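You operate a simulated robot arm through the tools that you are given. There is no shell and no other tool.

You are at the controls of a simulated robot arm. One attempt, no reset.

Task
Tidy up at the worktop of the drawer cabinet. At the end: the white felt wheel (marked "R4") from the worktop of the drawer cabinet is in the caps drawer; the blue cloth pad from the worktop of the drawer cabinet is in the pads drawer; whatever was shut is shut again. Leave all else as you found it, and nothing knocked over (what rides in a drawer may roll over). Set down upright: felt wheel.
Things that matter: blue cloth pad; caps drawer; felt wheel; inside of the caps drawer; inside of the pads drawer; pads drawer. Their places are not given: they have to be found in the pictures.

The check looks at the end state, three seconds after you hand in, the way a careful person would. Anything else that was tipped, shoved, dropped, spilled or broken makes it a failure. A push-on lid holds only when it is set on centred and level and pressed home; a screw cap is set on level and turned clockwise until tight. Flat cloth is picked up by pressing the open fingertips on it (5 to 10 N) and closing them slowly along it; thin cloth reads only 2 to 8 mm in the jaws.

Robot
A 7-joint arm with a two-finger parallel gripper, fixed in place. Base frame: the origin is on the floor under the middle of its stand, x ahead of it, y to its left, z up. Units: m, degrees, N and s.
With the tool pointing down near the work surface it reaches from about 0.38 to 0.9 m from the base axis. Its first joint turns from -143.0 to 143.0 degrees. Payload 3 kg.
The tool frame sits at the grasp point between the pads (the TCP): z along the fingers, y along the line on which they close. The tips reach 0.03 m beyond it. The gripper opens to 0.094 m. The fingers are 0.028 m wide and 0.01 m thick; the gripper's body (0.05 by 0.096 m) begins 0.055 m behind the TCP.
Orientation is that of the tool frame in the base frame, as a unit quaternion [w, x, y, z]. With the fingers straight down and closing along the base's y, the tool's x points along the base's -x, its y along +y and its z along -z.

Tools
- The arm moves only by the tool drive_tool. Its argument "series" is text: rows parted by semicolons, each of 7 numbers parted by spaces: the shift along the tool's x, y, z in m, then the turn, a rotation vector about the tool's x, y, z in rad, then the finger opening in m, from 0 to 0.094. In form: dx dy dz rx ry rz gripper; .... A call has 1 to 20 rows; each row shifts and turns the commanded pose from where the row before left it, along the tool's axes as they then stand. Each row takes 0.2 s and may step no farther than 0.05 m and 8.6 degrees from the row before; otherwise, or with a gripper value out of range, the whole call is refused. Where a pose cannot be reached the arm comes as near as it can. A force on the tool above 40 N (or 10 N above the force at the start of the call, whichever is more), or a blocked arm, ends the call early, and 0.2 s more pass. The fingers move at their own pace (about 0.072 m/s each) and stop on an object; they squeeze with about 24 N. The grip force told is the motor's: it shows also when the fingers shut on nothing. Time passes only in rows, and 0.2 s behind the last, so rows that do not move let the fingers close. It gives the time, the measured TCP pose, the force on the tool (base axes), the opening and the grip force at its end, in the units of the frame above (readings bear some noise), with the torque about the TCP (base axes, N m) and any sound that the robot's microphone picked up.
- Cameras (640 x 400 px; columns grow to the right, rows downward): "scene" is fixed at [0.0492, 0.4976, 1.2583]; the picture's right is [-0.10, -1.00, 0.00], its down [-0.43, 0.04, -0.90] and it looks along [0.90, -0.09, -0.44] (base axes); focal length 267 px, centre (320, 200). "wrist" rides on the gripper at [0.076, 0.014, -0.102] in the tool frame; the picture's right is [-0.18, 0.98, 0.00], its down [-0.75, -0.14, -0.64] and it looks along [-0.63, -0.12, 0.77] (tool axes); focal length 243 px, centre (320, 200).
- camera(camera): a new picture of that camera. No time passes.
- measure_at(camera, pixels): for up to 12 pixels [column, row] of the newest picture of that camera ("zoom" is the newest enlarged one), the place [x, y, z] in the base frame of the surface seen there, good to about 0.003 m. No time passes.
- enlarge(camera, box): a new picture of the part [left, top, right, bottom] of that camera's present view, enlarged. No time passes.
- hand_in(): hands the job in; it is judged then, once.

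Open the gripper and draw the arm clear of the work before you hand the job in, unless the task says otherwise.

The tools are called as a command line: name --argument value ..., lists and objects as JSON in quotes. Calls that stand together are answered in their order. drive_tool: Moves the arm, as the interface text tells. Its arguments: {"type":"object","properties":{"series":{"type":"string"}},"required":["series"]} The other tools are called the same way: camera (camera) takes a picture; measure_at (camera, pixels) gives the place of the surface under pixels of a picture; enlarge (camera, box) takes an enlarged picture of a part of a camera's view; hand_in () hands the job in.

At the start:

```text
time_s: 0.0
ee_pos: [0.628, 0.2649, 1.1513]
orientation: [0.0, -0.001, 1.0, 0.0]
contact_force: [-0.2, -0.4, -0.9]
wrist_torque: [0.0, 0.0, 0.01]
gripper_width: 0.0942
grasp_force: 0.0
```

scene: 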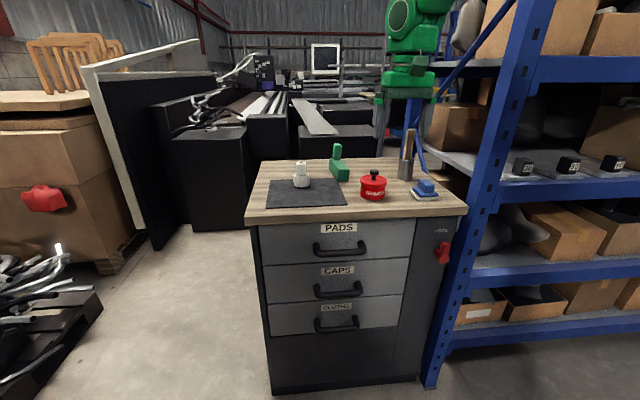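
wrist: 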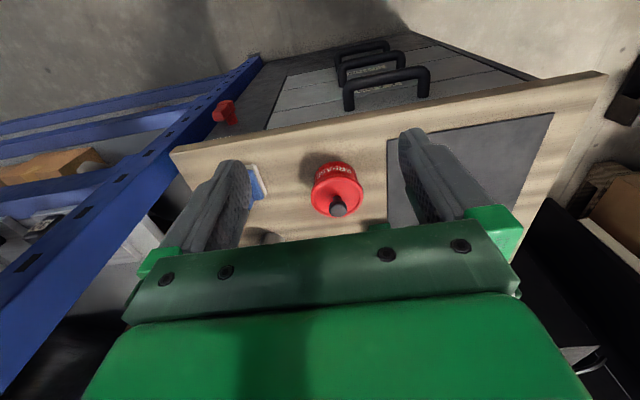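

The scene shows a cabinet with PADS, CAPS and CLOTHS drawers, and on the worktop a white item near (301,175), a red tin, a blue pad near (425,190) and other items. I enlarge the worktop and the drawer fronts.

enlarge --camera "scene" --box '[240, 120, 480, 270]'

enlarge --camera "scene" --box '[240, 200, 480, 350]'

```text
2.67 times, centred on (360, 195) of scene
```

zoom: 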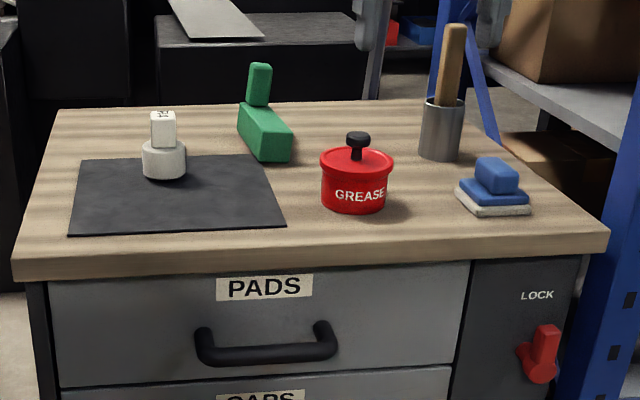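

```text
2.67 times, centred on (360, 275) of scene
```

zoom: 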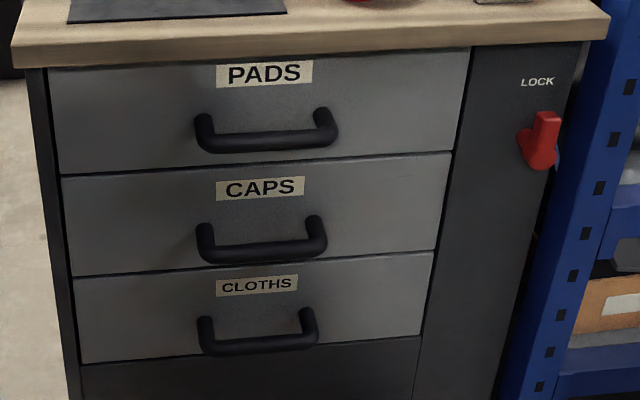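

The felt wheel with "R4" on its stem sits on a dark mat; a lock knob sits on the right panel. I measure the drawers, handles, lock and the objects' places.

measure_at --camera "zoom" --pixels '[[265, 140], [265, 250], [260, 343], [205, 125], [325, 120], [100, 130], [440, 110], [250, 100], [540, 140], [545, 120], [520, 140], [500, 150]]'

measure_at --camera "scene" --pixels '[[301, 165], [301, 182], [425, 185], [425, 195], [372, 188], [374, 173], [337, 150], [338, 172], [405, 170], [409, 140], [275, 200], [340, 200]]'

enlarge --camera "scene" --box '[410, 220, 474, 260]'

enlarge --camera "scene" --box '[260, 140, 356, 200]'

```text
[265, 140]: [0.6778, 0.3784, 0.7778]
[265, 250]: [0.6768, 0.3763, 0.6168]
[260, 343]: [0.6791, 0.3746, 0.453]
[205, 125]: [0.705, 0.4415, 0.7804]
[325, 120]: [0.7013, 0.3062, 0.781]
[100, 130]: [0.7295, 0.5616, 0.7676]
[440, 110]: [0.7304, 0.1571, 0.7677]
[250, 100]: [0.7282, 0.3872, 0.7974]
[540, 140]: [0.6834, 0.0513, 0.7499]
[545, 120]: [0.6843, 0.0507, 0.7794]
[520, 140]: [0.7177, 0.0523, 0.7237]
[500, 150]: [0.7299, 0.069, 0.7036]
```

```text
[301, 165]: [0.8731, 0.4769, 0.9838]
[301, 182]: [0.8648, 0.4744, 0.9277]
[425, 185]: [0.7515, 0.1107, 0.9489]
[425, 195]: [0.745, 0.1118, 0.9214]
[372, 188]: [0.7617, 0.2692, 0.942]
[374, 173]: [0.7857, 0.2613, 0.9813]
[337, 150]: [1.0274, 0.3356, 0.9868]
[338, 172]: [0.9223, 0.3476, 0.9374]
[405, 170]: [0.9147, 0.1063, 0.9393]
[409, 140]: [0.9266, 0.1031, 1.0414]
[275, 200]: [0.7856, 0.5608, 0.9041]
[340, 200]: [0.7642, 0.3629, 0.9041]
```

```text
10.00 times, centred on (442, 240) of scene
```

zoom: 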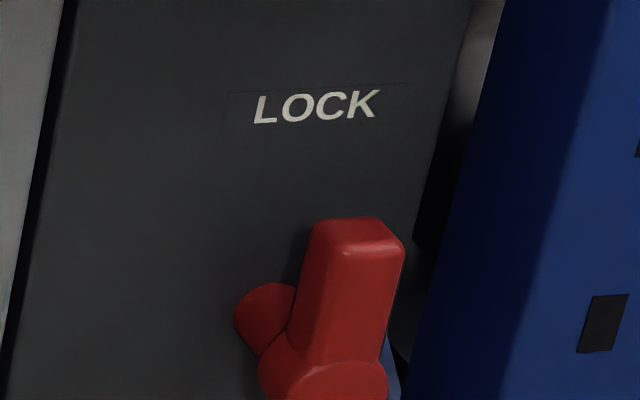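

```text
6.67 times, centred on (308, 170) of scene
```

zoom: 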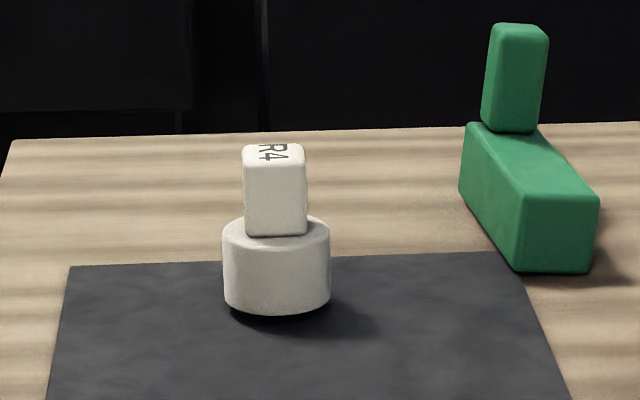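

I look closer at the whole lock knob and at the blue pad, which seems to lie on a further thing.

enlarge --camera "scene" --box '[410, 225, 474, 275]'

enlarge --camera "scene" --box '[340, 150, 452, 220]'

enlarge --camera "wrist" --box '[200, 40, 600, 260]'

```text
8.00 times, centred on (442, 250) of scene
```

zoom: 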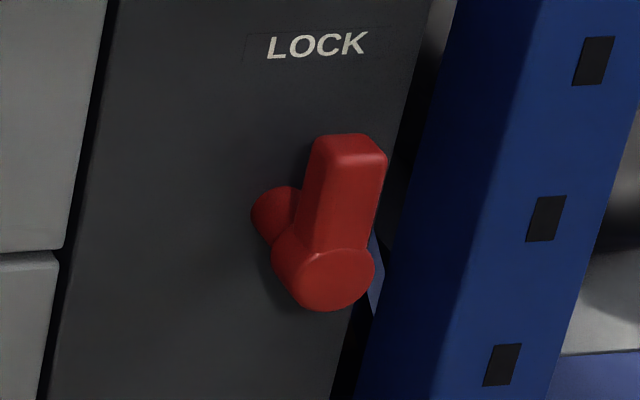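

```text
5.71 times, centred on (396, 185) of scene
```

zoom: 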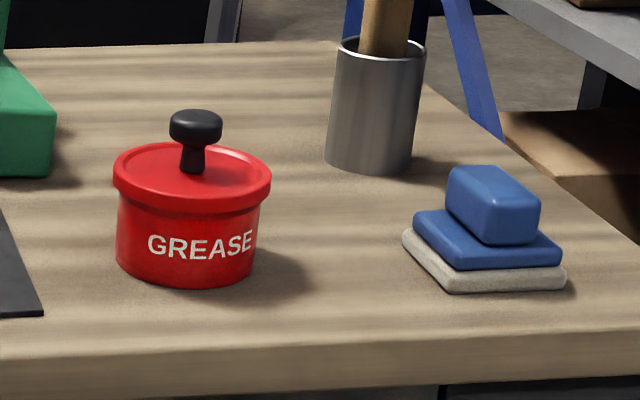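

```text
1.60 times, centred on (400, 150) of wrist
```

zoom: 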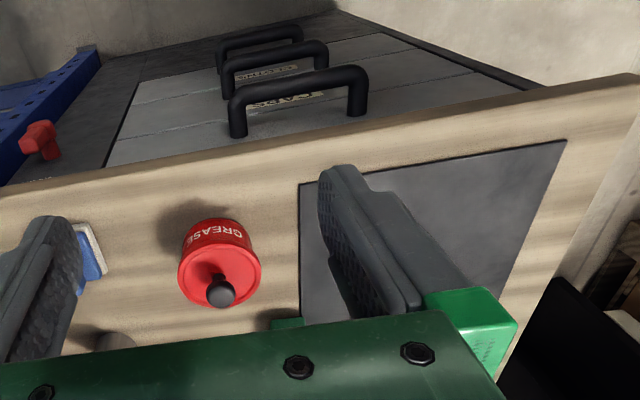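

The blue item has a blue grip on a blue/grey pad, so I take it as the blue cloth pad. I measure the felt wheel in an enlarged view.

enlarge --camera "scene" --box '[260, 140, 356, 200]'

measure_at --camera "zoom" --pixels '[[247, 200], [303, 200], [275, 200], [275, 150], [275, 230], [228, 265], [325, 265], [275, 310], [275, 245], [262, 152], [290, 152], [275, 335]]'

enlarge --camera "scene" --box '[340, 150, 452, 220]'

measure_at --camera "zoom" --pixels '[[452, 200], [495, 220], [535, 215], [490, 180], [440, 245], [550, 255], [410, 250], [560, 280], [480, 285], [430, 330], [200, 360], [470, 175]]'

```text
6.67 times, centred on (308, 170) of scene
```

zoom: 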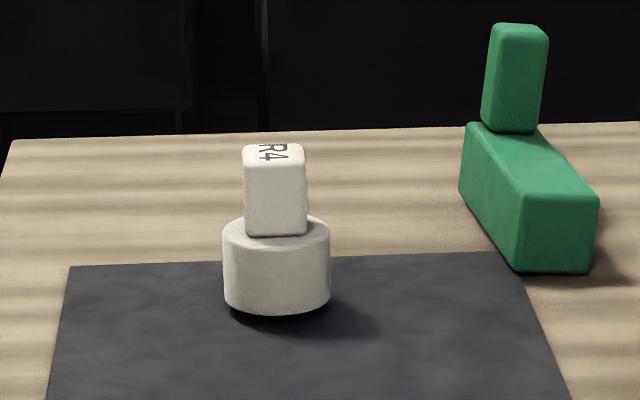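

```text
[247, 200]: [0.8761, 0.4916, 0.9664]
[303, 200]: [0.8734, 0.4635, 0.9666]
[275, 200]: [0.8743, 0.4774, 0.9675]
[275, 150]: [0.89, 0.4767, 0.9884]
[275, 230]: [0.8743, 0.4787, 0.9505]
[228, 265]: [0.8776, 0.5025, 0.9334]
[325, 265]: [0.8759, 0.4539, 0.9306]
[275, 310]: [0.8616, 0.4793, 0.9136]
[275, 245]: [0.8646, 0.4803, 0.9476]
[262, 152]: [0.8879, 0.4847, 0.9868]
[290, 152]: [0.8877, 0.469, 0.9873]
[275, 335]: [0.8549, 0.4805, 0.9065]
```

```text
5.71 times, centred on (396, 185) of scene
```

zoom: 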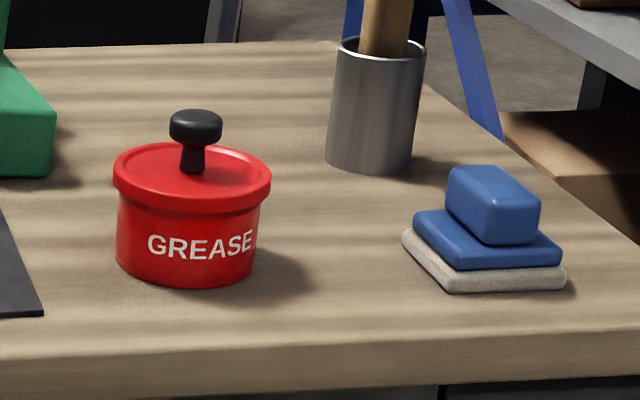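

```text
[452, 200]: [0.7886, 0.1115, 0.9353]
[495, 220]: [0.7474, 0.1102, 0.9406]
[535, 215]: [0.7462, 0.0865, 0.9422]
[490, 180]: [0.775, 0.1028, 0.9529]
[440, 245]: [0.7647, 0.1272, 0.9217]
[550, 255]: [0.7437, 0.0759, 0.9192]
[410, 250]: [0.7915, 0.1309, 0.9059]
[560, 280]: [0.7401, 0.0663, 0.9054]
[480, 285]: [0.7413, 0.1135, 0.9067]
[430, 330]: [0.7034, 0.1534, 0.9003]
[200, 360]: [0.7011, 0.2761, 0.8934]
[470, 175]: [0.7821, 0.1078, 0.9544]
```

The worktop's front edge is at x≈0.70, the handle bars stand out to x≈0.68. I measure the handle bars, drawer faces and rack post more finely before planning the pull.

enlarge --camera "scene" --box '[300, 205, 380, 255]'

measure_at --camera "zoom" --pixels '[[320, 330], [320, 345], [320, 360], [320, 380], [320, 310], [320, 300], [130, 310], [500, 300], [320, 260], [320, 120], [320, 85], [320, 60]]'

measure_at --camera "scene" --pixels '[[262, 245], [262, 260], [265, 275], [268, 320], [408, 235], [404, 280], [455, 230], [470, 180], [500, 100], [443, 330], [265, 295], [258, 215]]'

```text
8.00 times, centred on (340, 230) of scene
```

zoom: 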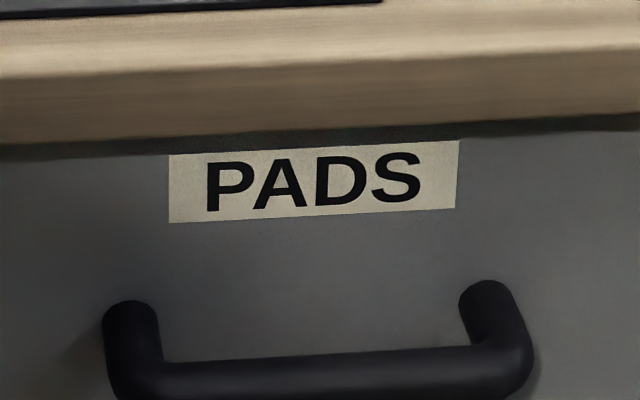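

```text
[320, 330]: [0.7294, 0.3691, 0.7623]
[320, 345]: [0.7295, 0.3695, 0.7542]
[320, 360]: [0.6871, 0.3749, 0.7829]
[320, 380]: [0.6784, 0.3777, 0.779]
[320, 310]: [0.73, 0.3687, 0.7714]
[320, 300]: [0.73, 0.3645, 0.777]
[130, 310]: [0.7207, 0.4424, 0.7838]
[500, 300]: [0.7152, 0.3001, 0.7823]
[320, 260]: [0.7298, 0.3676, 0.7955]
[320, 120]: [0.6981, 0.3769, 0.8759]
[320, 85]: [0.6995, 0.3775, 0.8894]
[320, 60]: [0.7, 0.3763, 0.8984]
```

```text
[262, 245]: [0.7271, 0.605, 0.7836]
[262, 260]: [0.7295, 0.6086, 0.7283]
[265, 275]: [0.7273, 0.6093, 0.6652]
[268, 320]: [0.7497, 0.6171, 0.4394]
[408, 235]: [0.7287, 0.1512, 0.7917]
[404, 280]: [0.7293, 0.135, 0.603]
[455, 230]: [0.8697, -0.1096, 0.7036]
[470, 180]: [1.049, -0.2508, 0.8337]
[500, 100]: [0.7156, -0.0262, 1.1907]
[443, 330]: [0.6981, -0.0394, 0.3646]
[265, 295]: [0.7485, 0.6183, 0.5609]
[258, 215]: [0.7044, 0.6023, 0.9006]
```

The pads handle bar is centred near (0.685, 0.373, 0.776) with the drawer face at x=0.7295. I back the tool off from the worktop and turn it 90° about its axis so the fingers close in the x–z plane.

drive_tool --series "0.04 0 0 0 0 0 0.04; 0.04 0 0 0 0 0 0.04; 0.04 0 0 0 0 0 0.04; 0.04 0 0 0 0 0 0.04; 0 0 0 0 0 0.1428 0.04; 0 0 0 0 0 0.1428 0.04; 0 0 0 0 0 0.1428 0.04; 0 0 0 0 0 0.1428 0.04; 0 0 0 0 0 0.1428 0.04; 0 0 0 0 0 0.1428 0.04; 0 0 0 0 0 0.1428 0.04; 0 0 0 0 0 0.1428 0.04; 0 0 0 0 0 0.1428 0.04; 0 0 0 0 0 0.1428 0.04; 0 0 0 0 0 0.1428 0.04"

```text
time_s: 3.2
ee_pos: [0.4664, 0.264, 1.1515]
orientation: [-0.001, 0.708, 0.706, 0.0]
contact_force: [0.4, -0.1, 0.5]
wrist_torque: [0.0, 0.02, 0.0]
gripper_width: 0.0402
grasp_force: 0.0
```

Orientation reads as planned (tool x=+y, tool y=+x). Now I pitch the tool forward 50° and shift sideways to y≈0.374.

drive_tool --series "0.0183 0 0 -0.14545 0 0 0.04; 0.0183 0 0 -0.14545 0 0 0.04; 0.0183 0 0 -0.14545 0 0 0.04; 0.0183 0 0 -0.14545 0 0 0.04; 0.0183 0 0 -0.14545 0 0 0.04; 0.0183 0 0 -0.14545 0 0 0.04"

camera --camera "scene"

camera --camera "wrist"

```text
time_s: 4.5
ee_pos: [0.4635, 0.3926, 1.065]
orientation: [0.08, 0.725, 0.655, 0.196]
contact_force: [-0.8, 0.3, -0.9]
wrist_torque: [0.0, 0.01, -0.01]
gripper_width: 0.0397
grasp_force: 0.1
stopped in row 6: the arm was blocked; the commanded pose is now the measured one
```

```text
taken
```

scene: 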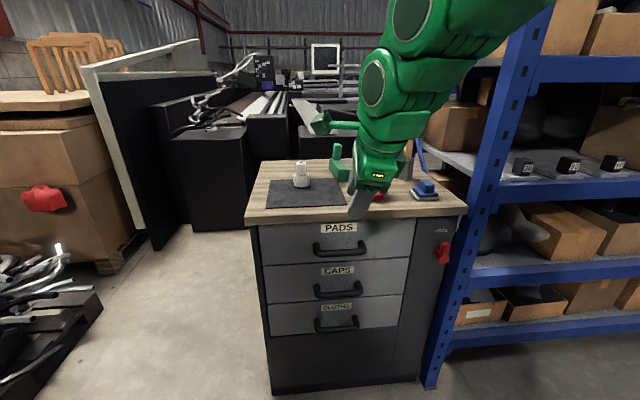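

```text
taken
```

wrist: 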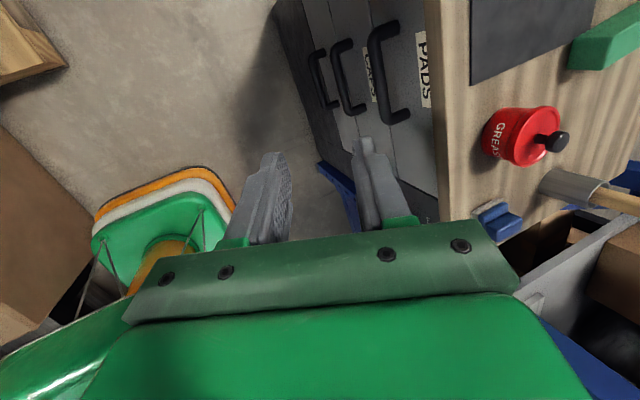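

The arm was blocked while pitching in this roll — probably a wrist roll limit — so I'll try the mirrored roll. I first turn back to the plain downward orientation and on by part of −90°.

drive_tool --series "0 0 0 0.03705 0.01513 -0.13705 0.04; 0 0 0 0.03705 0.01513 -0.13705 0.04; 0 0 0 0.03705 0.01513 -0.13705 0.04; 0 0 0 0.03705 0.01513 -0.13705 0.04; 0 0 0 0.03705 0.01513 -0.13705 0.04; 0 0 0 0.03705 0.01513 -0.13705 0.04; 0 0 0 0.03705 0.01513 -0.13705 0.04; 0 0 0 0.03705 0.01513 -0.13705 0.04; 0 0 0 0.03705 0.01513 -0.13705 0.04; 0 0 0 0.03705 0.01513 -0.13705 0.04; 0 0 0 0.03705 0.01513 -0.13705 0.04; 0 0 0 0.03705 0.01513 -0.13705 0.04; 0 0 0 0 0 -0.1428 0.04; 0 0 0 0 0 -0.1428 0.04; 0 0 0 0 0 -0.1428 0.04; 0 0 0 0 0 -0.1428 0.04"

```text
time_s: 7.9
ee_pos: [0.4636, 0.3932, 1.0661]
orientation: [0.001, -0.284, 0.959, -0.003]
contact_force: [-0.8, 0.2, 0.3]
wrist_torque: [0.02, -0.02, 0.03]
gripper_width: 0.0399
grasp_force: 0.1
```

Orientation is fine. I complete the turn to −90° and then pitch forward about tool x (now base −y).

drive_tool --series "0 0 0 0 0 -0.1424 0.04; 0 0 0 0 0 -0.1424 0.04; 0 0 0 0 0 -0.1424 0.04; 0 0 0 0 0 -0.1424 0.04; 0 0 0 0 0 -0.1424 0.04; 0 0 0 0 0 -0.1424 0.04; 0 0 0 0 0 -0.1424 0.04; 0 0 0 0.14545 0 0 0.04; 0 0 0 0.14545 0 0 0.04; 0 0 0 0.14545 0 0 0.04; 0 0 0 0.14545 0 0 0.04; 0 0 0 0.14545 0 0 0.04; 0 0 0 0.14545 0 0 0.04"

camera --camera "scene"

camera --camera "wrist"

```text
time_s: 10.9
ee_pos: [0.4541, 0.3895, 1.0221]
orientation: [0.255, -0.621, 0.715, -0.195]
contact_force: [1.2, -0.1, 0.2]
wrist_torque: [0.03, -0.03, -0.01]
gripper_width: 0.0401
grasp_force: 0.0
stopped in row 13: the arm was blocked; the commanded pose is now the measured one
```

```text
taken
```

scene: 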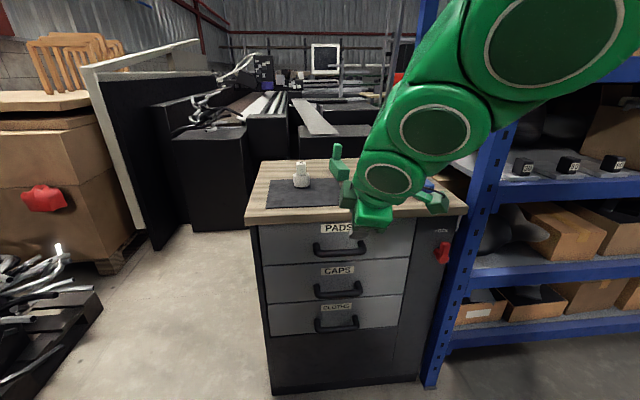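

```text
taken
```

wrist: 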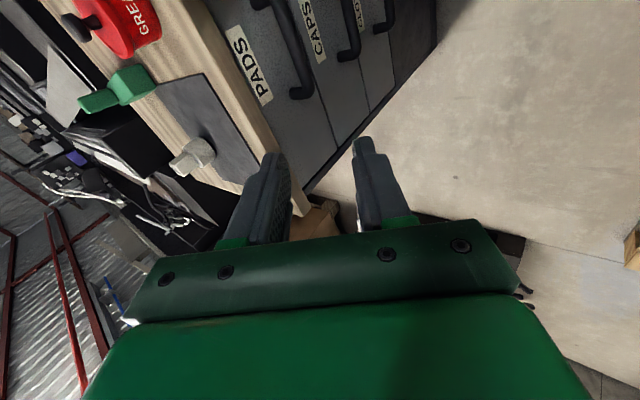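

Blocked again at about 37° of tilt. I measure the arm's joint discs in this scene picture to understand its configuration.

measure_at --camera "scene" --pixels '[[545, 40], [430, 130], [388, 178], [480, 80], [410, 155], [370, 210], [580, 90], [620, 20], [460, 10], [345, 175], [435, 200], [530, 5]]'

enlarge --camera "scene" --box '[320, 0, 640, 200]'

```text
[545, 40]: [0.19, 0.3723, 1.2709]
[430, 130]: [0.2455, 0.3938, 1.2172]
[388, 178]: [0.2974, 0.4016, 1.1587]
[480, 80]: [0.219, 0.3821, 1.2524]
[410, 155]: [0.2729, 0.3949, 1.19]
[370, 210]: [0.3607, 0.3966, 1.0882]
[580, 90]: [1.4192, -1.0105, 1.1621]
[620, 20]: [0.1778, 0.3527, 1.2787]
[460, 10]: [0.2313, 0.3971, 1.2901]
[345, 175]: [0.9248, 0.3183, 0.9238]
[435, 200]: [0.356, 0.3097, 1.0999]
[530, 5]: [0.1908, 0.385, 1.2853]
```

```text
2.00 times, centred on (480, 100) of scene
```

zoom: 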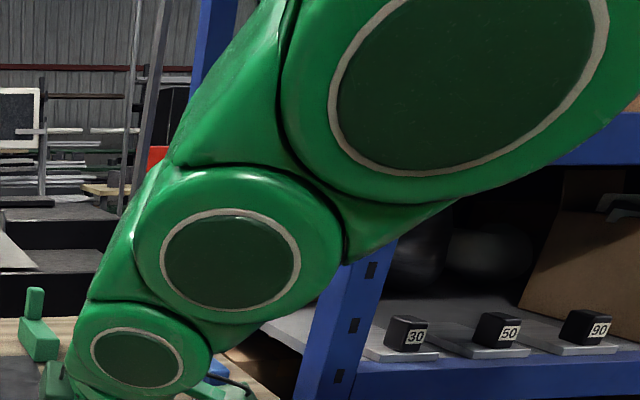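

The discs lie in a straight line with the tool: the wrist is straightened out, so outward tilt is bounded by the forearm's slope. I reduce the tilt to 20°, move toward the handle, then tilt back up to about 35° and see whether it is reached.

drive_tool --series "0 0 0 -0.0195 0.0205 -0.076 0.04; 0 0 0 -0.0195 0.0205 -0.076 0.04; 0 0 0 -0.131 0 0 0.04; 0 0 0 -0.131 0 0 0.04; 0.0033 -0.0133 0.0372 0 0 0 0.04; 0.0033 -0.0133 0.0372 0 0 0 0.04; 0.0033 -0.0133 0.0372 0 0 0 0.04; 0.0033 -0.0133 0.0372 0 0 0 0.04; 0.0033 -0.0133 0.0372 0 0 0 0.04; 0 0 0 0.131 0 0 0.04; 0 0 0 0.131 0 0 0.04"

camera --camera "scene"

camera --camera "wrist"

```text
time_s: 13.3
ee_pos: [0.5793, 0.3751, 0.8737]
orientation: [-0.215, 0.675, -0.673, 0.214]
contact_force: [0.3, 0.0, 0.4]
wrist_torque: [0.02, 0.02, 0.0]
gripper_width: 0.04
grasp_force: 0.0
```

```text
taken
```

scene: 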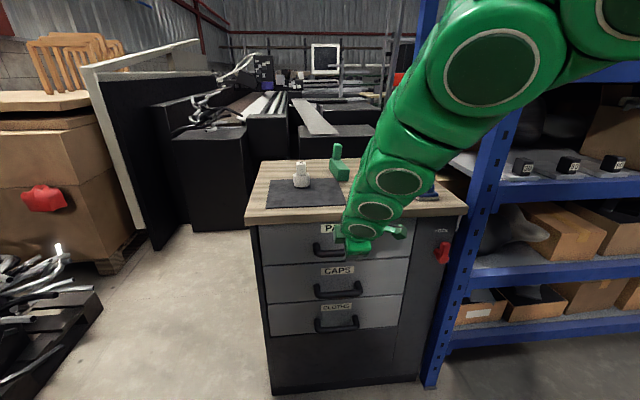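

```text
taken
```

wrist: 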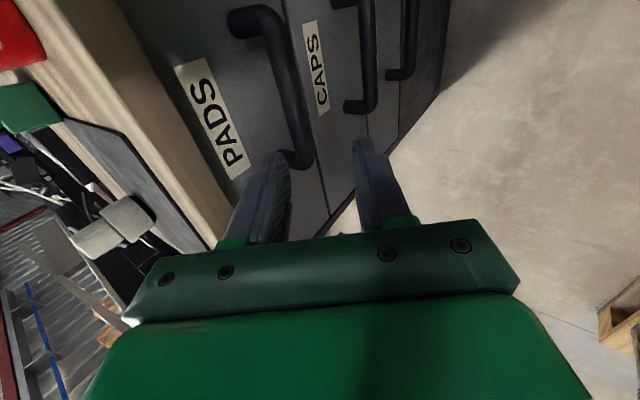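

35° was reached here cleanly. I try to tilt ten degrees more for added clearance from the worktop edge.

drive_tool --series "0 0 0 0.0873 0 0 0.04; 0 0 0 0.0873 0 0 0.04; 0 0 0 0 0 0 0.04"

```text
time_s: 14.1
ee_pos: [0.5814, 0.3749, 0.8731]
orientation: [-0.274, 0.653, -0.651, 0.272]
contact_force: [0.5, -0.2, 0.2]
wrist_torque: [0.02, 0.02, 0.01]
gripper_width: 0.04
grasp_force: 0.1
```

45° works here. I advance to about 7 cm short of the bar along the tool axis and look again.

drive_tool --series "0.0005 -0.0017 0.0314 0 0 0 0.04; 0.0005 -0.0017 0.0314 0 0 0 0.04; 0 0 0 0 0 0 0.04"

camera --camera "scene"

enlarge --camera "wrist" --box '[160, 0, 480, 200]'

measure_at --camera "zoom" --pixels '[[245, 100], [265, 180], [280, 240], [250, 180], [280, 180], [225, 60], [235, 60], [245, 60]]'

```text
time_s: 14.9
ee_pos: [0.6271, 0.3733, 0.8294]
orientation: [-0.273, 0.654, -0.651, 0.272]
contact_force: [-0.1, 0.5, 0.2]
wrist_torque: [0.03, -0.01, -0.02]
gripper_width: 0.04
grasp_force: 0.0
```

```text
taken
```

scene: 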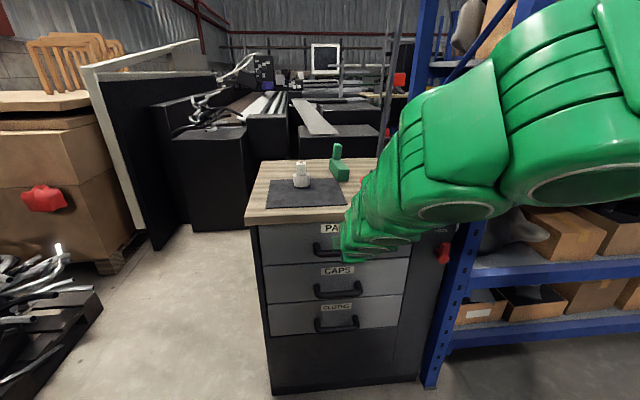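

```text
2.00 times, centred on (320, 100) of wrist
```

zoom: 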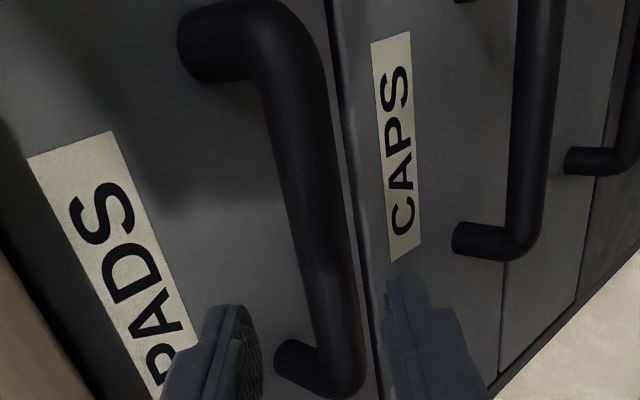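

```text
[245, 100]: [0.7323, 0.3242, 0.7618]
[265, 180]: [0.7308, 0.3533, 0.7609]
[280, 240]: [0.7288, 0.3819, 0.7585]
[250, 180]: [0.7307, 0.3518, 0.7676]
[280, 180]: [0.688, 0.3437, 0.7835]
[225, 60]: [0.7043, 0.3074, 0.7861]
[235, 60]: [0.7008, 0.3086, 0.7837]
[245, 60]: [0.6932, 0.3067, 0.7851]
```

The bar is between the fingers' path. I measure points across the bar for its exact centre.

measure_at --camera "zoom" --pixels '[[285, 200], [300, 200], [315, 200], [330, 200], [300, 280], [315, 280], [330, 280], [345, 280], [290, 120], [310, 120], [330, 350], [290, 360]]'

measure_at --camera "scene" --pixels '[[450, 150], [460, 210], [560, 120], [580, 180], [620, 150], [500, 60], [400, 200], [365, 225], [430, 110], [540, 200]]'

```text
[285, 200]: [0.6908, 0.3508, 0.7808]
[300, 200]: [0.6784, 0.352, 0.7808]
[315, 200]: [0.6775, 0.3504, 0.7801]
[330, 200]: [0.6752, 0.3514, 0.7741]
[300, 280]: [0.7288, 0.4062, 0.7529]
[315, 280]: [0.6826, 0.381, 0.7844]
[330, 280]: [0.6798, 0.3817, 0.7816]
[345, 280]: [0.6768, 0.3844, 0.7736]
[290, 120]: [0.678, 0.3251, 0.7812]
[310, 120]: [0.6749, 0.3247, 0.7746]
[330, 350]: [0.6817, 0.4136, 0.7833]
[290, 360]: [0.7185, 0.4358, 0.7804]
```

```text
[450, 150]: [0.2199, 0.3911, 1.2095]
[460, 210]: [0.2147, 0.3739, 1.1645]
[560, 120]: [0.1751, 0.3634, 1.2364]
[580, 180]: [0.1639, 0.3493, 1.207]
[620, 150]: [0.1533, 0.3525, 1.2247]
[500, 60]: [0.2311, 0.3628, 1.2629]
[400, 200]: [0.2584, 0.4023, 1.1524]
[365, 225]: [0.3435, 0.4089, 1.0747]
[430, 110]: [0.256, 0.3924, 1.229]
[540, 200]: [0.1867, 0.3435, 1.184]
```

The bar's centre is about (0.6845, 0.775). I advance along the tool axis so the bar sits just past the TCP, then close on it.

drive_tool --series "0 -0.0005 0.0224 0 0 0 0.038; 0 -0.0005 0.0224 0 0 0 0.038; 0 -0.0006 0.0223 0 0 0 0.038; 0 0 0 0 0 0 0.038; 0 0 0 0 0 0 0; 0 0 0 0 0 0 0; 0 0 0 0 0 0 0; 0 0 0 0 0 0 0"

```text
time_s: 16.2
ee_pos: [0.6738, 0.3737, 0.7836]
orientation: [-0.272, 0.654, -0.652, 0.271]
contact_force: [-8.2, 0.0, -4.5]
wrist_torque: [0.4, 0.18, -0.37]
gripper_width: 0.0218
grasp_force: 24.1
stopped in row 6: the force on the tool passed its limit at 48 N (the readings are from after the stop); the commanded pose is now the measured one
```

The fingers stopped on the bar at 21.8 mm with 24 N. I hold still a moment to let it settle, then read the forces.

drive_tool --series "0 0 0 0 0 0 0; 0 0 0 0 0 0 0"

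enlarge --camera "wrist" --box '[160, 0, 480, 200]'

```text
time_s: 16.8
ee_pos: [0.6743, 0.3732, 0.7823]
orientation: [-0.272, 0.654, -0.651, 0.272]
contact_force: [-13.2, 0.9, -3.4]
wrist_torque: [0.22, 0.21, -0.58]
gripper_width: 0.0217
grasp_force: 45.0
```

```text
2.00 times, centred on (320, 100) of wrist
```

zoom: 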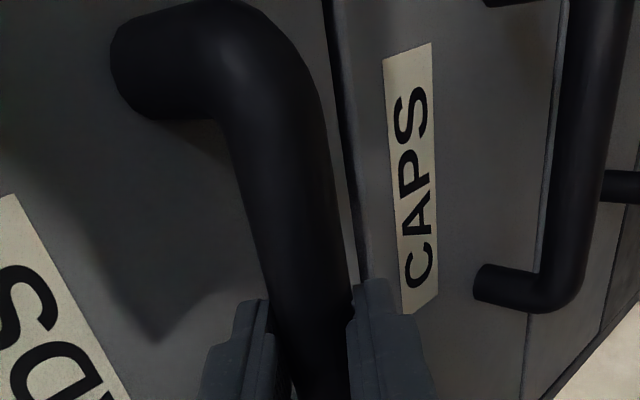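

The bar is gripped between the pads. I pull gently straight back (−x) 3 cm to see if the drawer moves or is locked.

drive_tool --series "0 0.007 -0.0071 0 0 0 0; 0 0.007 -0.0071 0 0 0 0; 0 0.007 -0.0071 0 0 0 0; 0 0 0 0 0 0 0"

camera --camera "scene"

```text
time_s: 17.1
ee_pos: [0.6723, 0.3738, 0.7827]
orientation: [-0.272, 0.654, -0.652, 0.272]
contact_force: [6.2, 2.8, -11.1]
wrist_torque: [-0.36, 0.04, -0.63]
gripper_width: 0.0214
grasp_force: 45.0
stopped in row 1: the force on the tool passed its limit at 44 N (the readings are from after the stop); the commanded pose is now the measured one
```

```text
taken
```

scene: 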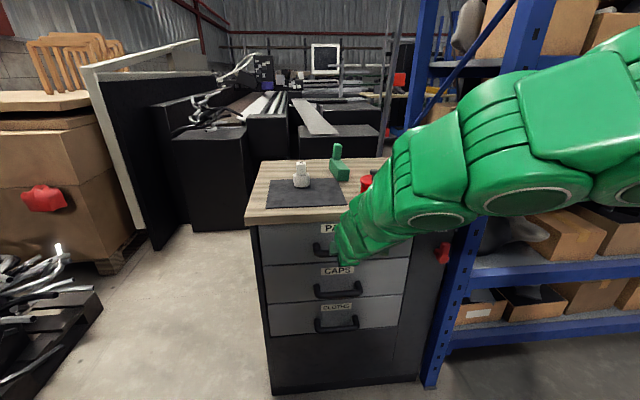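

The pull tripped the force limit in its first row with almost no motion. I try again with very small steps to tell a stiff catch from a lock.

drive_tool --series "0 0.0014 -0.0014 0 0 0 0; 0 0.0014 -0.0014 0 0 0 0; 0 0.0014 -0.0014 0 0 0 0; 0 0.0014 -0.0014 0 0 0 0; 0 0.0014 -0.0014 0 0 0 0; 0 0.0014 -0.0014 0 0 0 0"

```text
time_s: 17.5
ee_pos: [0.6714, 0.3717, 0.7841]
orientation: [-0.274, 0.653, -0.652, 0.272]
contact_force: [11.1, 2.4, -14.2]
wrist_torque: [-0.29, 0.05, -0.38]
gripper_width: 0.0216
grasp_force: 45.2
stopped in row 2: the force on the tool passed its limit at 41 N (the readings are from after the stop); the commanded pose is now the measured one
```

The bar gives less than a millimetre at 40 N, so the cabinet is locked, with the lever pointing up to "LOCK". I let go, back off and inspect the lock.

drive_tool --series "0 0 0 0 0 0 0.044; 0 0 0 0 0 0 0.044; 0 0 -0.03 0 0 0 0.044; 0 0 -0.04 0 0 0 0.044; 0 0 -0.04 0 0 0 0.044; 0 0 -0.04 0 0 0 0.044"

camera --camera "scene"

camera --camera "wrist"

```text
time_s: 18.9
ee_pos: [0.563, 0.3734, 0.8919]
orientation: [-0.274, 0.653, -0.652, 0.271]
contact_force: [0.6, -0.1, -0.7]
wrist_torque: [0.03, 0.0, 0.0]
gripper_width: 0.0441
grasp_force: 0.1
```

```text
taken
```

scene: 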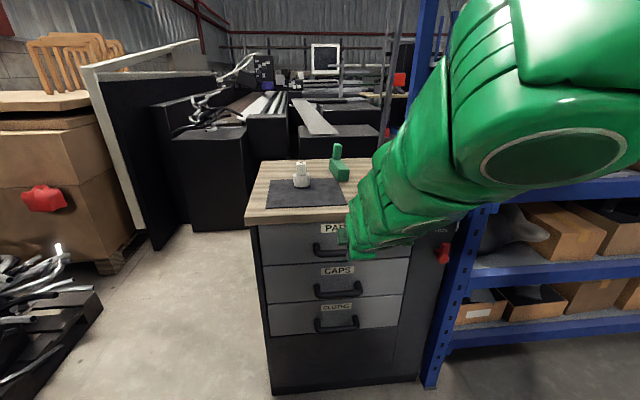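

```text
taken
```

wrist: 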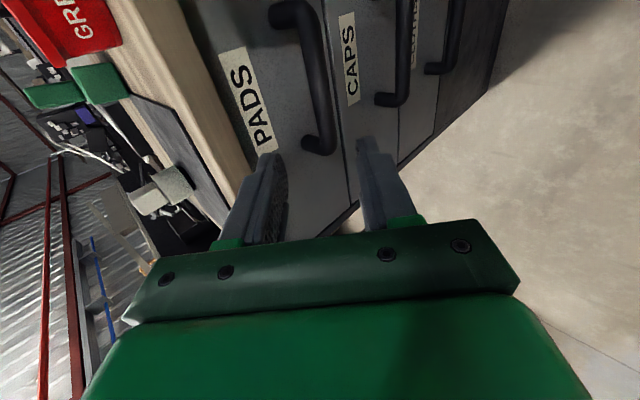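

The drawers are free of my grip; now I return the tool to the plain downward orientation so the wrist camera can look at the lock.

drive_tool --series "0 0 0 -0.1317 0 0 0.04; 0 0 0 -0.1317 0 0 0.04; 0 0 0 -0.1317 0 0 0.04; 0 0 0 -0.1317 0 0 0.04; 0 0 0 -0.1317 0 0 0.04; 0 0 0 -0.1317 0 0 0.04; 0 0 0 0 0 0.1428 0.04; 0 0 0 0 0 0.1428 0.04; 0 0 0 0 0 0.1428 0.04; 0 0 0 0 0 0.1428 0.04; 0 0 0 0 0 0.1428 0.04; 0 0 0 0 0 0.1428 0.04; 0 0 0 0 0 0.1428 0.04; 0 0 0 0 0 0.1428 0.04; 0 0 0 0 0 0.1428 0.04; 0 0 0 0 0 0.1428 0.04; 0 0 0 0 0 0.1428 0.04"

```text
time_s: 22.5
ee_pos: [0.5638, 0.3722, 0.8896]
orientation: [0.0, -0.001, 1.0, 0.001]
contact_force: [-1.1, -1.2, 0.1]
wrist_torque: [-0.01, -0.04, -0.02]
gripper_width: 0.0402
grasp_force: 0.1
```

Tool is plain down again. I move over in front of the lock at y≈0.07.

drive_tool --series "0.005 -0.043 0.002 0 0 0 0.04; 0.005 -0.043 0.002 0 0 0 0.04; 0.005 -0.043 0.002 0 0 0 0.04; 0.005 -0.043 0.002 0 0 0 0.04; 0.005 -0.043 0.002 0 0 0 0.04; 0.005 -0.043 0.002 0 0 0 0.04; 0.005 -0.043 0.002 0 0 0 0.04; 0 0 0 0 0 0 0.04"

camera --camera "wrist"

camera --camera "scene"

```text
time_s: 24.3
ee_pos: [0.5329, 0.0716, 0.8758]
orientation: [0.001, -0.002, 1.0, 0.001]
contact_force: [0.1, -0.7, 0.2]
wrist_torque: [0.01, 0.0, 0.0]
gripper_width: 0.0398
grasp_force: 0.1
```

```text
taken
```

wrist: 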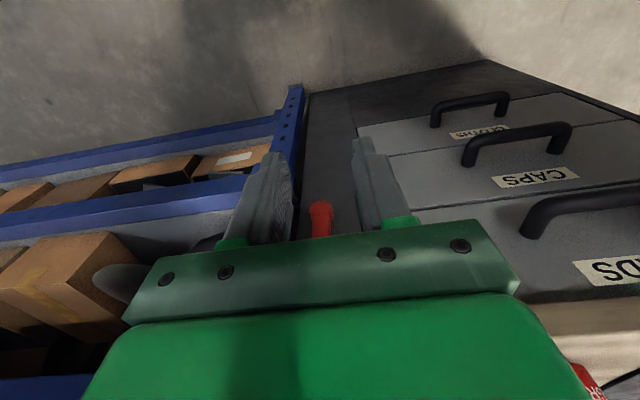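

```text
taken
```

scene: 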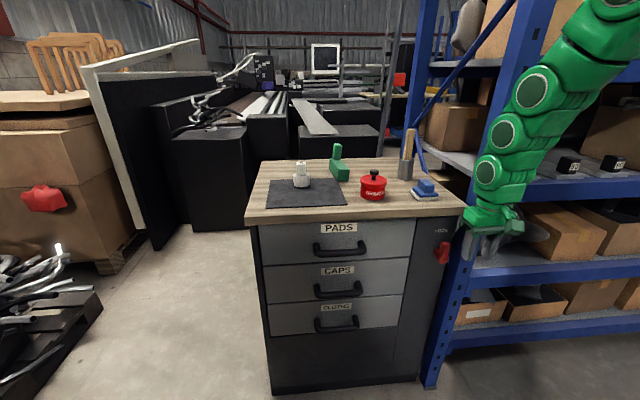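

The lock is hidden behind the gripper's mount at (320,215). I raise the tool 12 cm for a clear view.

drive_tool --series "0 0.01 -0.04 0 0 0 0.08; 0 0.01 -0.04 0 0 0 0.08; 0 0.0 -0.04 0 0 0 0.08; 0 0 0 0 0 0 0.08"

camera --camera "wrist"

enlarge --camera "scene" --box '[410, 220, 474, 270]'

measure_at --camera "zoom" --pixels '[[345, 165], [340, 185], [340, 220], [340, 260], [325, 300], [325, 320], [280, 240], [270, 260], [375, 220], [310, 230], [290, 310], [370, 310]]'

```text
time_s: 25.3
ee_pos: [0.5293, 0.0923, 0.9949]
orientation: [-0.001, -0.002, 1.0, 0.001]
contact_force: [0.2, -0.1, 0.1]
wrist_torque: [0.01, -0.01, -0.01]
gripper_width: 0.08
grasp_force: 0.1
```

```text
taken
```

wrist: 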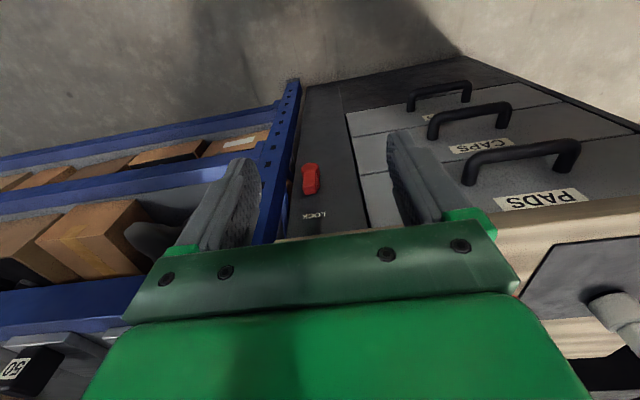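

```text
8.00 times, centred on (442, 245) of scene
```

zoom: 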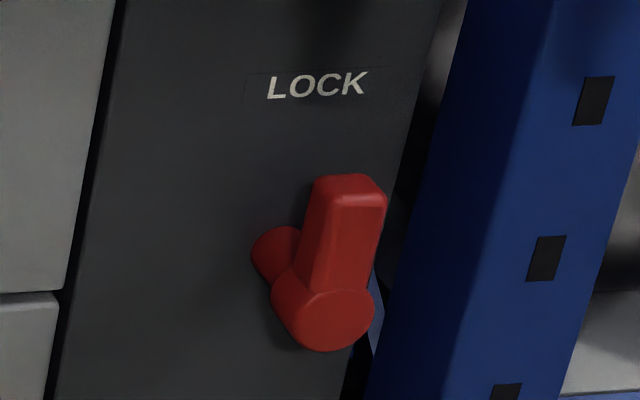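

```text
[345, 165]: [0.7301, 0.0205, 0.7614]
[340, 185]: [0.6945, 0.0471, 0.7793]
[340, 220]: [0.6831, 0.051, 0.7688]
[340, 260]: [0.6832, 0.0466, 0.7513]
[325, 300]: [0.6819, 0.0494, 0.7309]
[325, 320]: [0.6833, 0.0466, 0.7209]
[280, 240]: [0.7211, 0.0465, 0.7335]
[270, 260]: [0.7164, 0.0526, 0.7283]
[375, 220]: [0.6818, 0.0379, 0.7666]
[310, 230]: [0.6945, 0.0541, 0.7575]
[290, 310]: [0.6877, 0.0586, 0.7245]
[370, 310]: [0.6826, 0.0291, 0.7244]
```

The hub sits at about (y 0.046, z 0.728) with the lever pointing up to z≈0.78. I enlarge the wrist view of the lock for other markings and measure the rack post beside it.

enlarge --camera "wrist" --box '[264, 130, 376, 235]'

measure_at --camera "scene" --pixels '[[455, 262], [462, 250], [468, 240], [466, 225], [475, 225], [458, 275], [452, 285], [440, 235], [442, 231], [425, 240], [450, 215], [440, 290]]'

```text
3.81 times, centred on (320, 182) of wrist
```

zoom: 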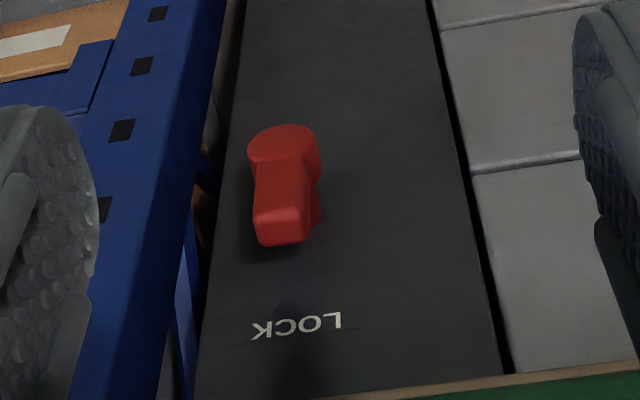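

```text
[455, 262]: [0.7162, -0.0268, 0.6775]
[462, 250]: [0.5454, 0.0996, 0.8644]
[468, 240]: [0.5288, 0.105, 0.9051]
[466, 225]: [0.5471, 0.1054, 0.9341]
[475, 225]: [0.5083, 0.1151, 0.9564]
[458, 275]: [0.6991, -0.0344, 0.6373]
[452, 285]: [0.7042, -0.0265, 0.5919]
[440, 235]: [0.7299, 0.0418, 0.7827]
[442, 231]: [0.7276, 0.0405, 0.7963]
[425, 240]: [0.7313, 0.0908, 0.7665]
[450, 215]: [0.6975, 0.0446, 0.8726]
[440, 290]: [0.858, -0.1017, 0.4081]
```

The lever points at the "LOCK" label, so this is its locked position; the post is at y≈−0.027, so I'll first try to push the lever left (+y). I move to y≈0.018, close the fingers and tilt 35° outward.

drive_tool --series "-0.015 -0.037 0.0225 0 0 0 0; -0.015 -0.037 0.0225 0 0 0 0; 0 0 0 0 -0.1222 0 0; 0 0 0 0 -0.1222 0 0; 0 0 0 0 -0.1222 0 0; 0 0 0 0 -0.1222 0 0; 0 0 0 0 -0.1222 0 0; 0 0 0 0 0 0 0"

camera --camera "scene"

```text
time_s: 27.1
ee_pos: [0.5665, 0.0176, 0.9524]
orientation: [0.3, -0.002, 0.954, 0.001]
contact_force: [-0.6, 0.1, -0.2]
wrist_torque: [0.01, -0.02, 0.0]
gripper_width: 0.0
grasp_force: 23.8
out of reach, approached as far as the arm can: row 7
```

```text
taken
```

scene: 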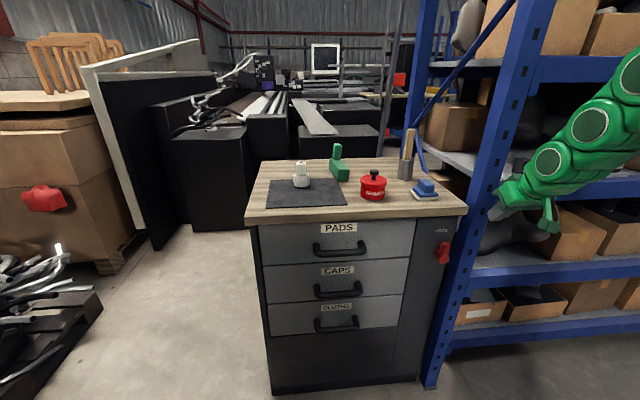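

Tilt of 35° holds. I advance along the tool axis to the right side of the lever, at first stopping short.

drive_tool --series "0.001 0 0.0335 0 0 0 0; 0.001 0 0.0335 0 0 0 0; 0.001 0 0.0335 0 0 0 0; 0.001 0 0.0335 0 0 0 0; 0 0 0.0205 0 0 0 0; 0 0 0 0 0 0 0"

camera --camera "wrist"

enlarge --camera "scene" --box '[400, 180, 528, 260]'

```text
time_s: 28.5
ee_pos: [0.6532, 0.0183, 0.8245]
orientation: [0.301, -0.002, 0.954, 0.002]
contact_force: [0.5, 0.3, -0.1]
wrist_torque: [0.03, 0.03, -0.03]
gripper_width: 0.0
grasp_force: 24.1
```

```text
taken
```

wrist: 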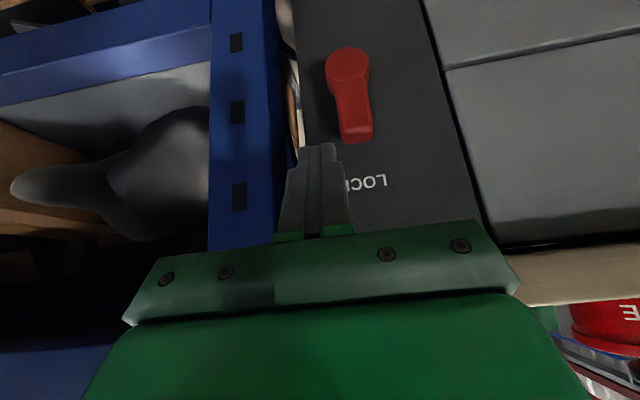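

```text
5.00 times, centred on (464, 220) of scene
```

zoom: 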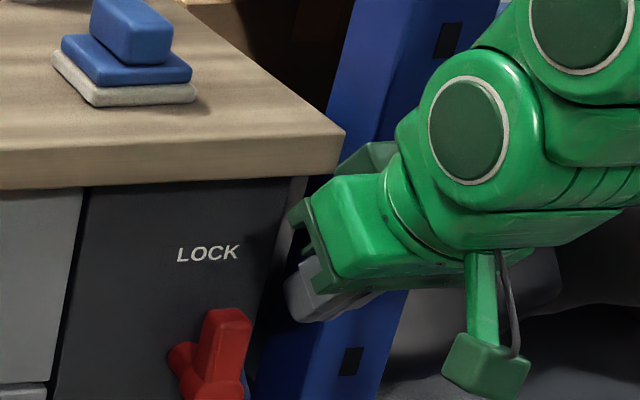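

The finger is right of the lever and above it. I measure the lever's outline from this close wrist view.

measure_at --camera "wrist" --pixels '[[348, 65], [357, 110], [358, 130], [343, 110], [367, 110], [343, 130], [370, 130], [330, 65], [365, 65], [357, 140], [320, 150], [395, 100]]'

```text
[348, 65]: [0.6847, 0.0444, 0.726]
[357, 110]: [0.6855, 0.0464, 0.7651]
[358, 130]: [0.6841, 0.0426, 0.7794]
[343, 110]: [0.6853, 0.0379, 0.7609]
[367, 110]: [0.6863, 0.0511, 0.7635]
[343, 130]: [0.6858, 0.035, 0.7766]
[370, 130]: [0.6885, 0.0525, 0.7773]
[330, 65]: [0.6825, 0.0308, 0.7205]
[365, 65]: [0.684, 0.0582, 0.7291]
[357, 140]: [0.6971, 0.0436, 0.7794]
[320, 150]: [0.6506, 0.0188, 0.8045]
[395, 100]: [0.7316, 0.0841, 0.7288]
```

The lever spans y 0.036–0.053 with its tip at z≈0.782. I lower beside it and push left slowly to see whether it turns.

drive_tool --series "0.0005 0 0.0207 0 0 0 0; 0.0005 0 0.0207 0 0 0 0; 0 0.004 0 0 0 0 0; 0 0.004 0 0 0 0 0; 0 0.004 0 0 0 0 0; 0 0.003 0 0 0 0 0; 0 0.003 0 0 0 0 0; 0 0 0 0 0 0 0"

camera --camera "wrist"

```text
time_s: 30.3
ee_pos: [0.6754, 0.0377, 0.7895]
orientation: [0.301, -0.002, 0.953, 0.002]
contact_force: [1.2, -1.9, 2.4]
wrist_torque: [-0.07, -0.07, -0.03]
gripper_width: 0.0
grasp_force: 24.0
```

```text
taken
```

wrist: 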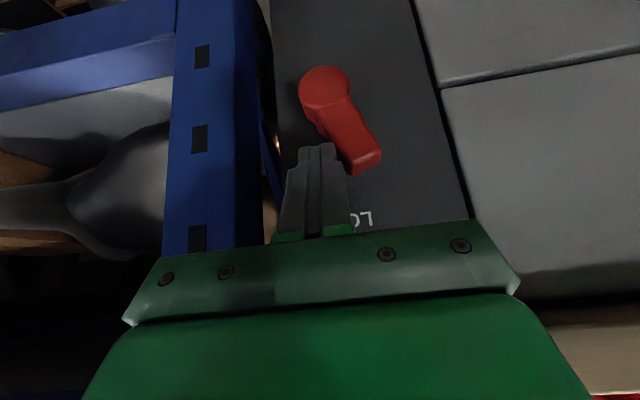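

The lever turned about 20° with only 2–3 N, so left is the unlocking way. I follow the arc on to about 75°.

drive_tool --series "0 0.0069 0.0003 0 0 0 0; 0.0011 0.0043 0.0016 0 0 0 0; 0.0011 0.0043 0.0016 0 0 0 0; 0.0016 0.0037 0.0024 0 0 0 0; 0.0017 0.0037 0.0024 0 0 0 0; 0.0021 0.0028 0.0031 0 0 0 0; 0.0022 0.0027 0.0031 0 0 0 0; 0 0 0 0 0 0 0"

camera --camera "wrist"

```text
time_s: 32.1
ee_pos: [0.676, 0.0645, 0.7726]
orientation: [0.301, -0.001, 0.954, 0.001]
contact_force: [0.8, 0.4, -0.7]
wrist_torque: [-0.01, 0.03, 0.01]
gripper_width: 0.0
grasp_force: 23.9
```

```text
taken
```

wrist: 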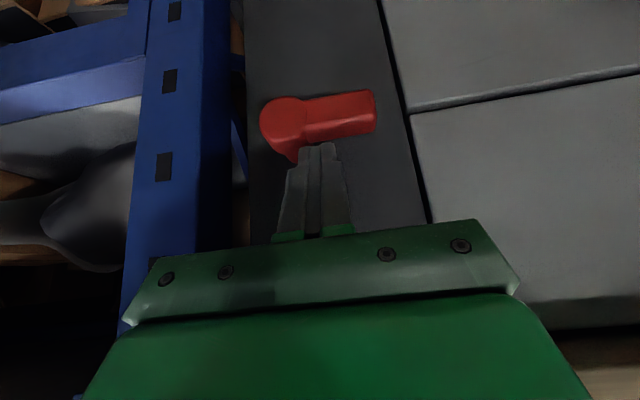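

The lever now lies flat, pointing to the drawers. I measure its direction to check it is fully turned.

measure_at --camera "wrist" --pixels '[[280, 115], [310, 118], [340, 115], [365, 110], [370, 98], [370, 128], [310, 105], [310, 135]]'

enlarge --camera "scene" --box '[400, 200, 528, 280]'

```text
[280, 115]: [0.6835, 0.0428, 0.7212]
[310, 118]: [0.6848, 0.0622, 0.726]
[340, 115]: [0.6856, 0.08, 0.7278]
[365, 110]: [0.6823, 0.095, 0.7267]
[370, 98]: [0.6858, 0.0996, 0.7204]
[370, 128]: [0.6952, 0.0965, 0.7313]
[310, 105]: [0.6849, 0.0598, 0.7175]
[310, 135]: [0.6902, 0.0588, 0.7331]
```

```text
5.00 times, centred on (464, 240) of scene
```

zoom: 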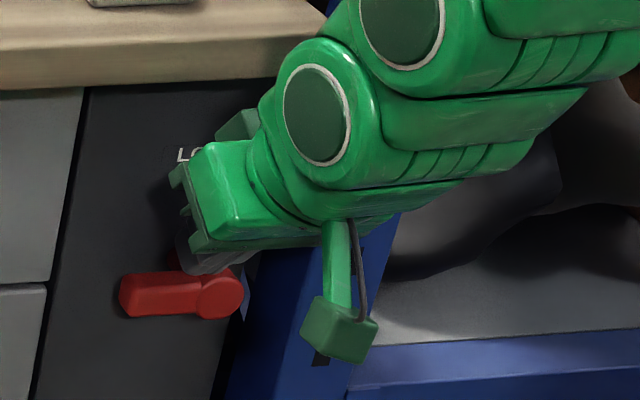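

The lever is now horizontal (z≈0.726, tip at y≈0.099), i.e. unlocked. I retract and slide over to the pads handle at y≈0.374.

drive_tool --series "0 0 -0.03 0 0 0 0; 0 0 -0.03 0 0 0 0; 0 0 -0.03 0 0 0 0.04; 0 0.0443 0 0 0 0 0.04; 0 0.0443 0 0 0 0 0.04; 0 0.0443 0 0 0 0 0.04; 0 0.0443 0 0 0 0 0.04; 0 0.0443 0 0 0 0 0.04; 0 0.0443 0 0 0 0 0.04; 0 0.0443 0 0 0 0 0.04; 0 0 0 0 0 0 0.04"

camera --camera "scene"

```text
time_s: 34.5
ee_pos: [0.6243, 0.3759, 0.8454]
orientation: [0.3, -0.001, 0.954, 0.001]
contact_force: [0.9, 0.5, -0.2]
wrist_torque: [-0.02, -0.02, 0.01]
gripper_width: 0.0401
grasp_force: 0.0
```

```text
taken
```

scene: 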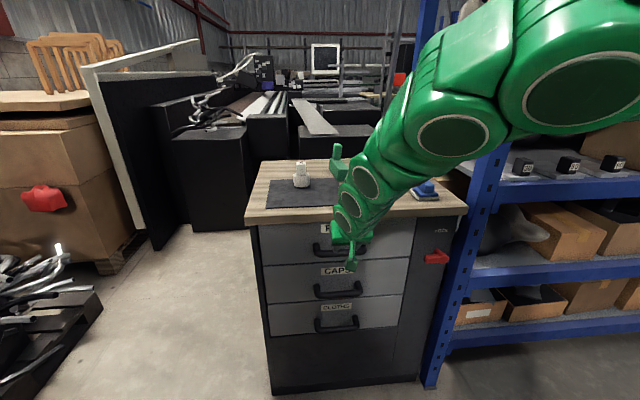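

Lever stays horizontal in the picture at (436,257). I roll the tool −90° and bring the tilt to 45° for the handle grip.

drive_tool --series "0 0 0 0.01298 -0.01298 -0.1424 0.04; 0 0 0 0.01298 -0.01298 -0.1424 0.04; 0 0 0 0.01298 -0.01298 -0.1424 0.04; 0 0 0 0.01298 -0.01298 -0.1424 0.04; 0 0 0 0.01298 -0.01298 -0.1424 0.04; 0 0 0 0.01298 -0.01298 -0.1424 0.04; 0 0 0 0.01298 -0.01298 -0.1424 0.04; 0 0 0 0.01298 -0.01298 -0.1424 0.04; 0 0 0 0.01298 -0.01298 -0.1424 0.04; 0 0 0 0.01298 -0.01298 -0.1424 0.04; 0 0 0 0.01298 -0.01298 -0.1424 0.04; 0 0 0 0 0 0 0.04"

```text
time_s: 37.1
ee_pos: [0.6229, 0.375, 0.8471]
orientation: [-0.274, 0.653, -0.651, 0.273]
contact_force: [0.8, -0.3, 0.0]
wrist_torque: [0.03, -0.04, 0.0]
gripper_width: 0.04
grasp_force: 0.1
```

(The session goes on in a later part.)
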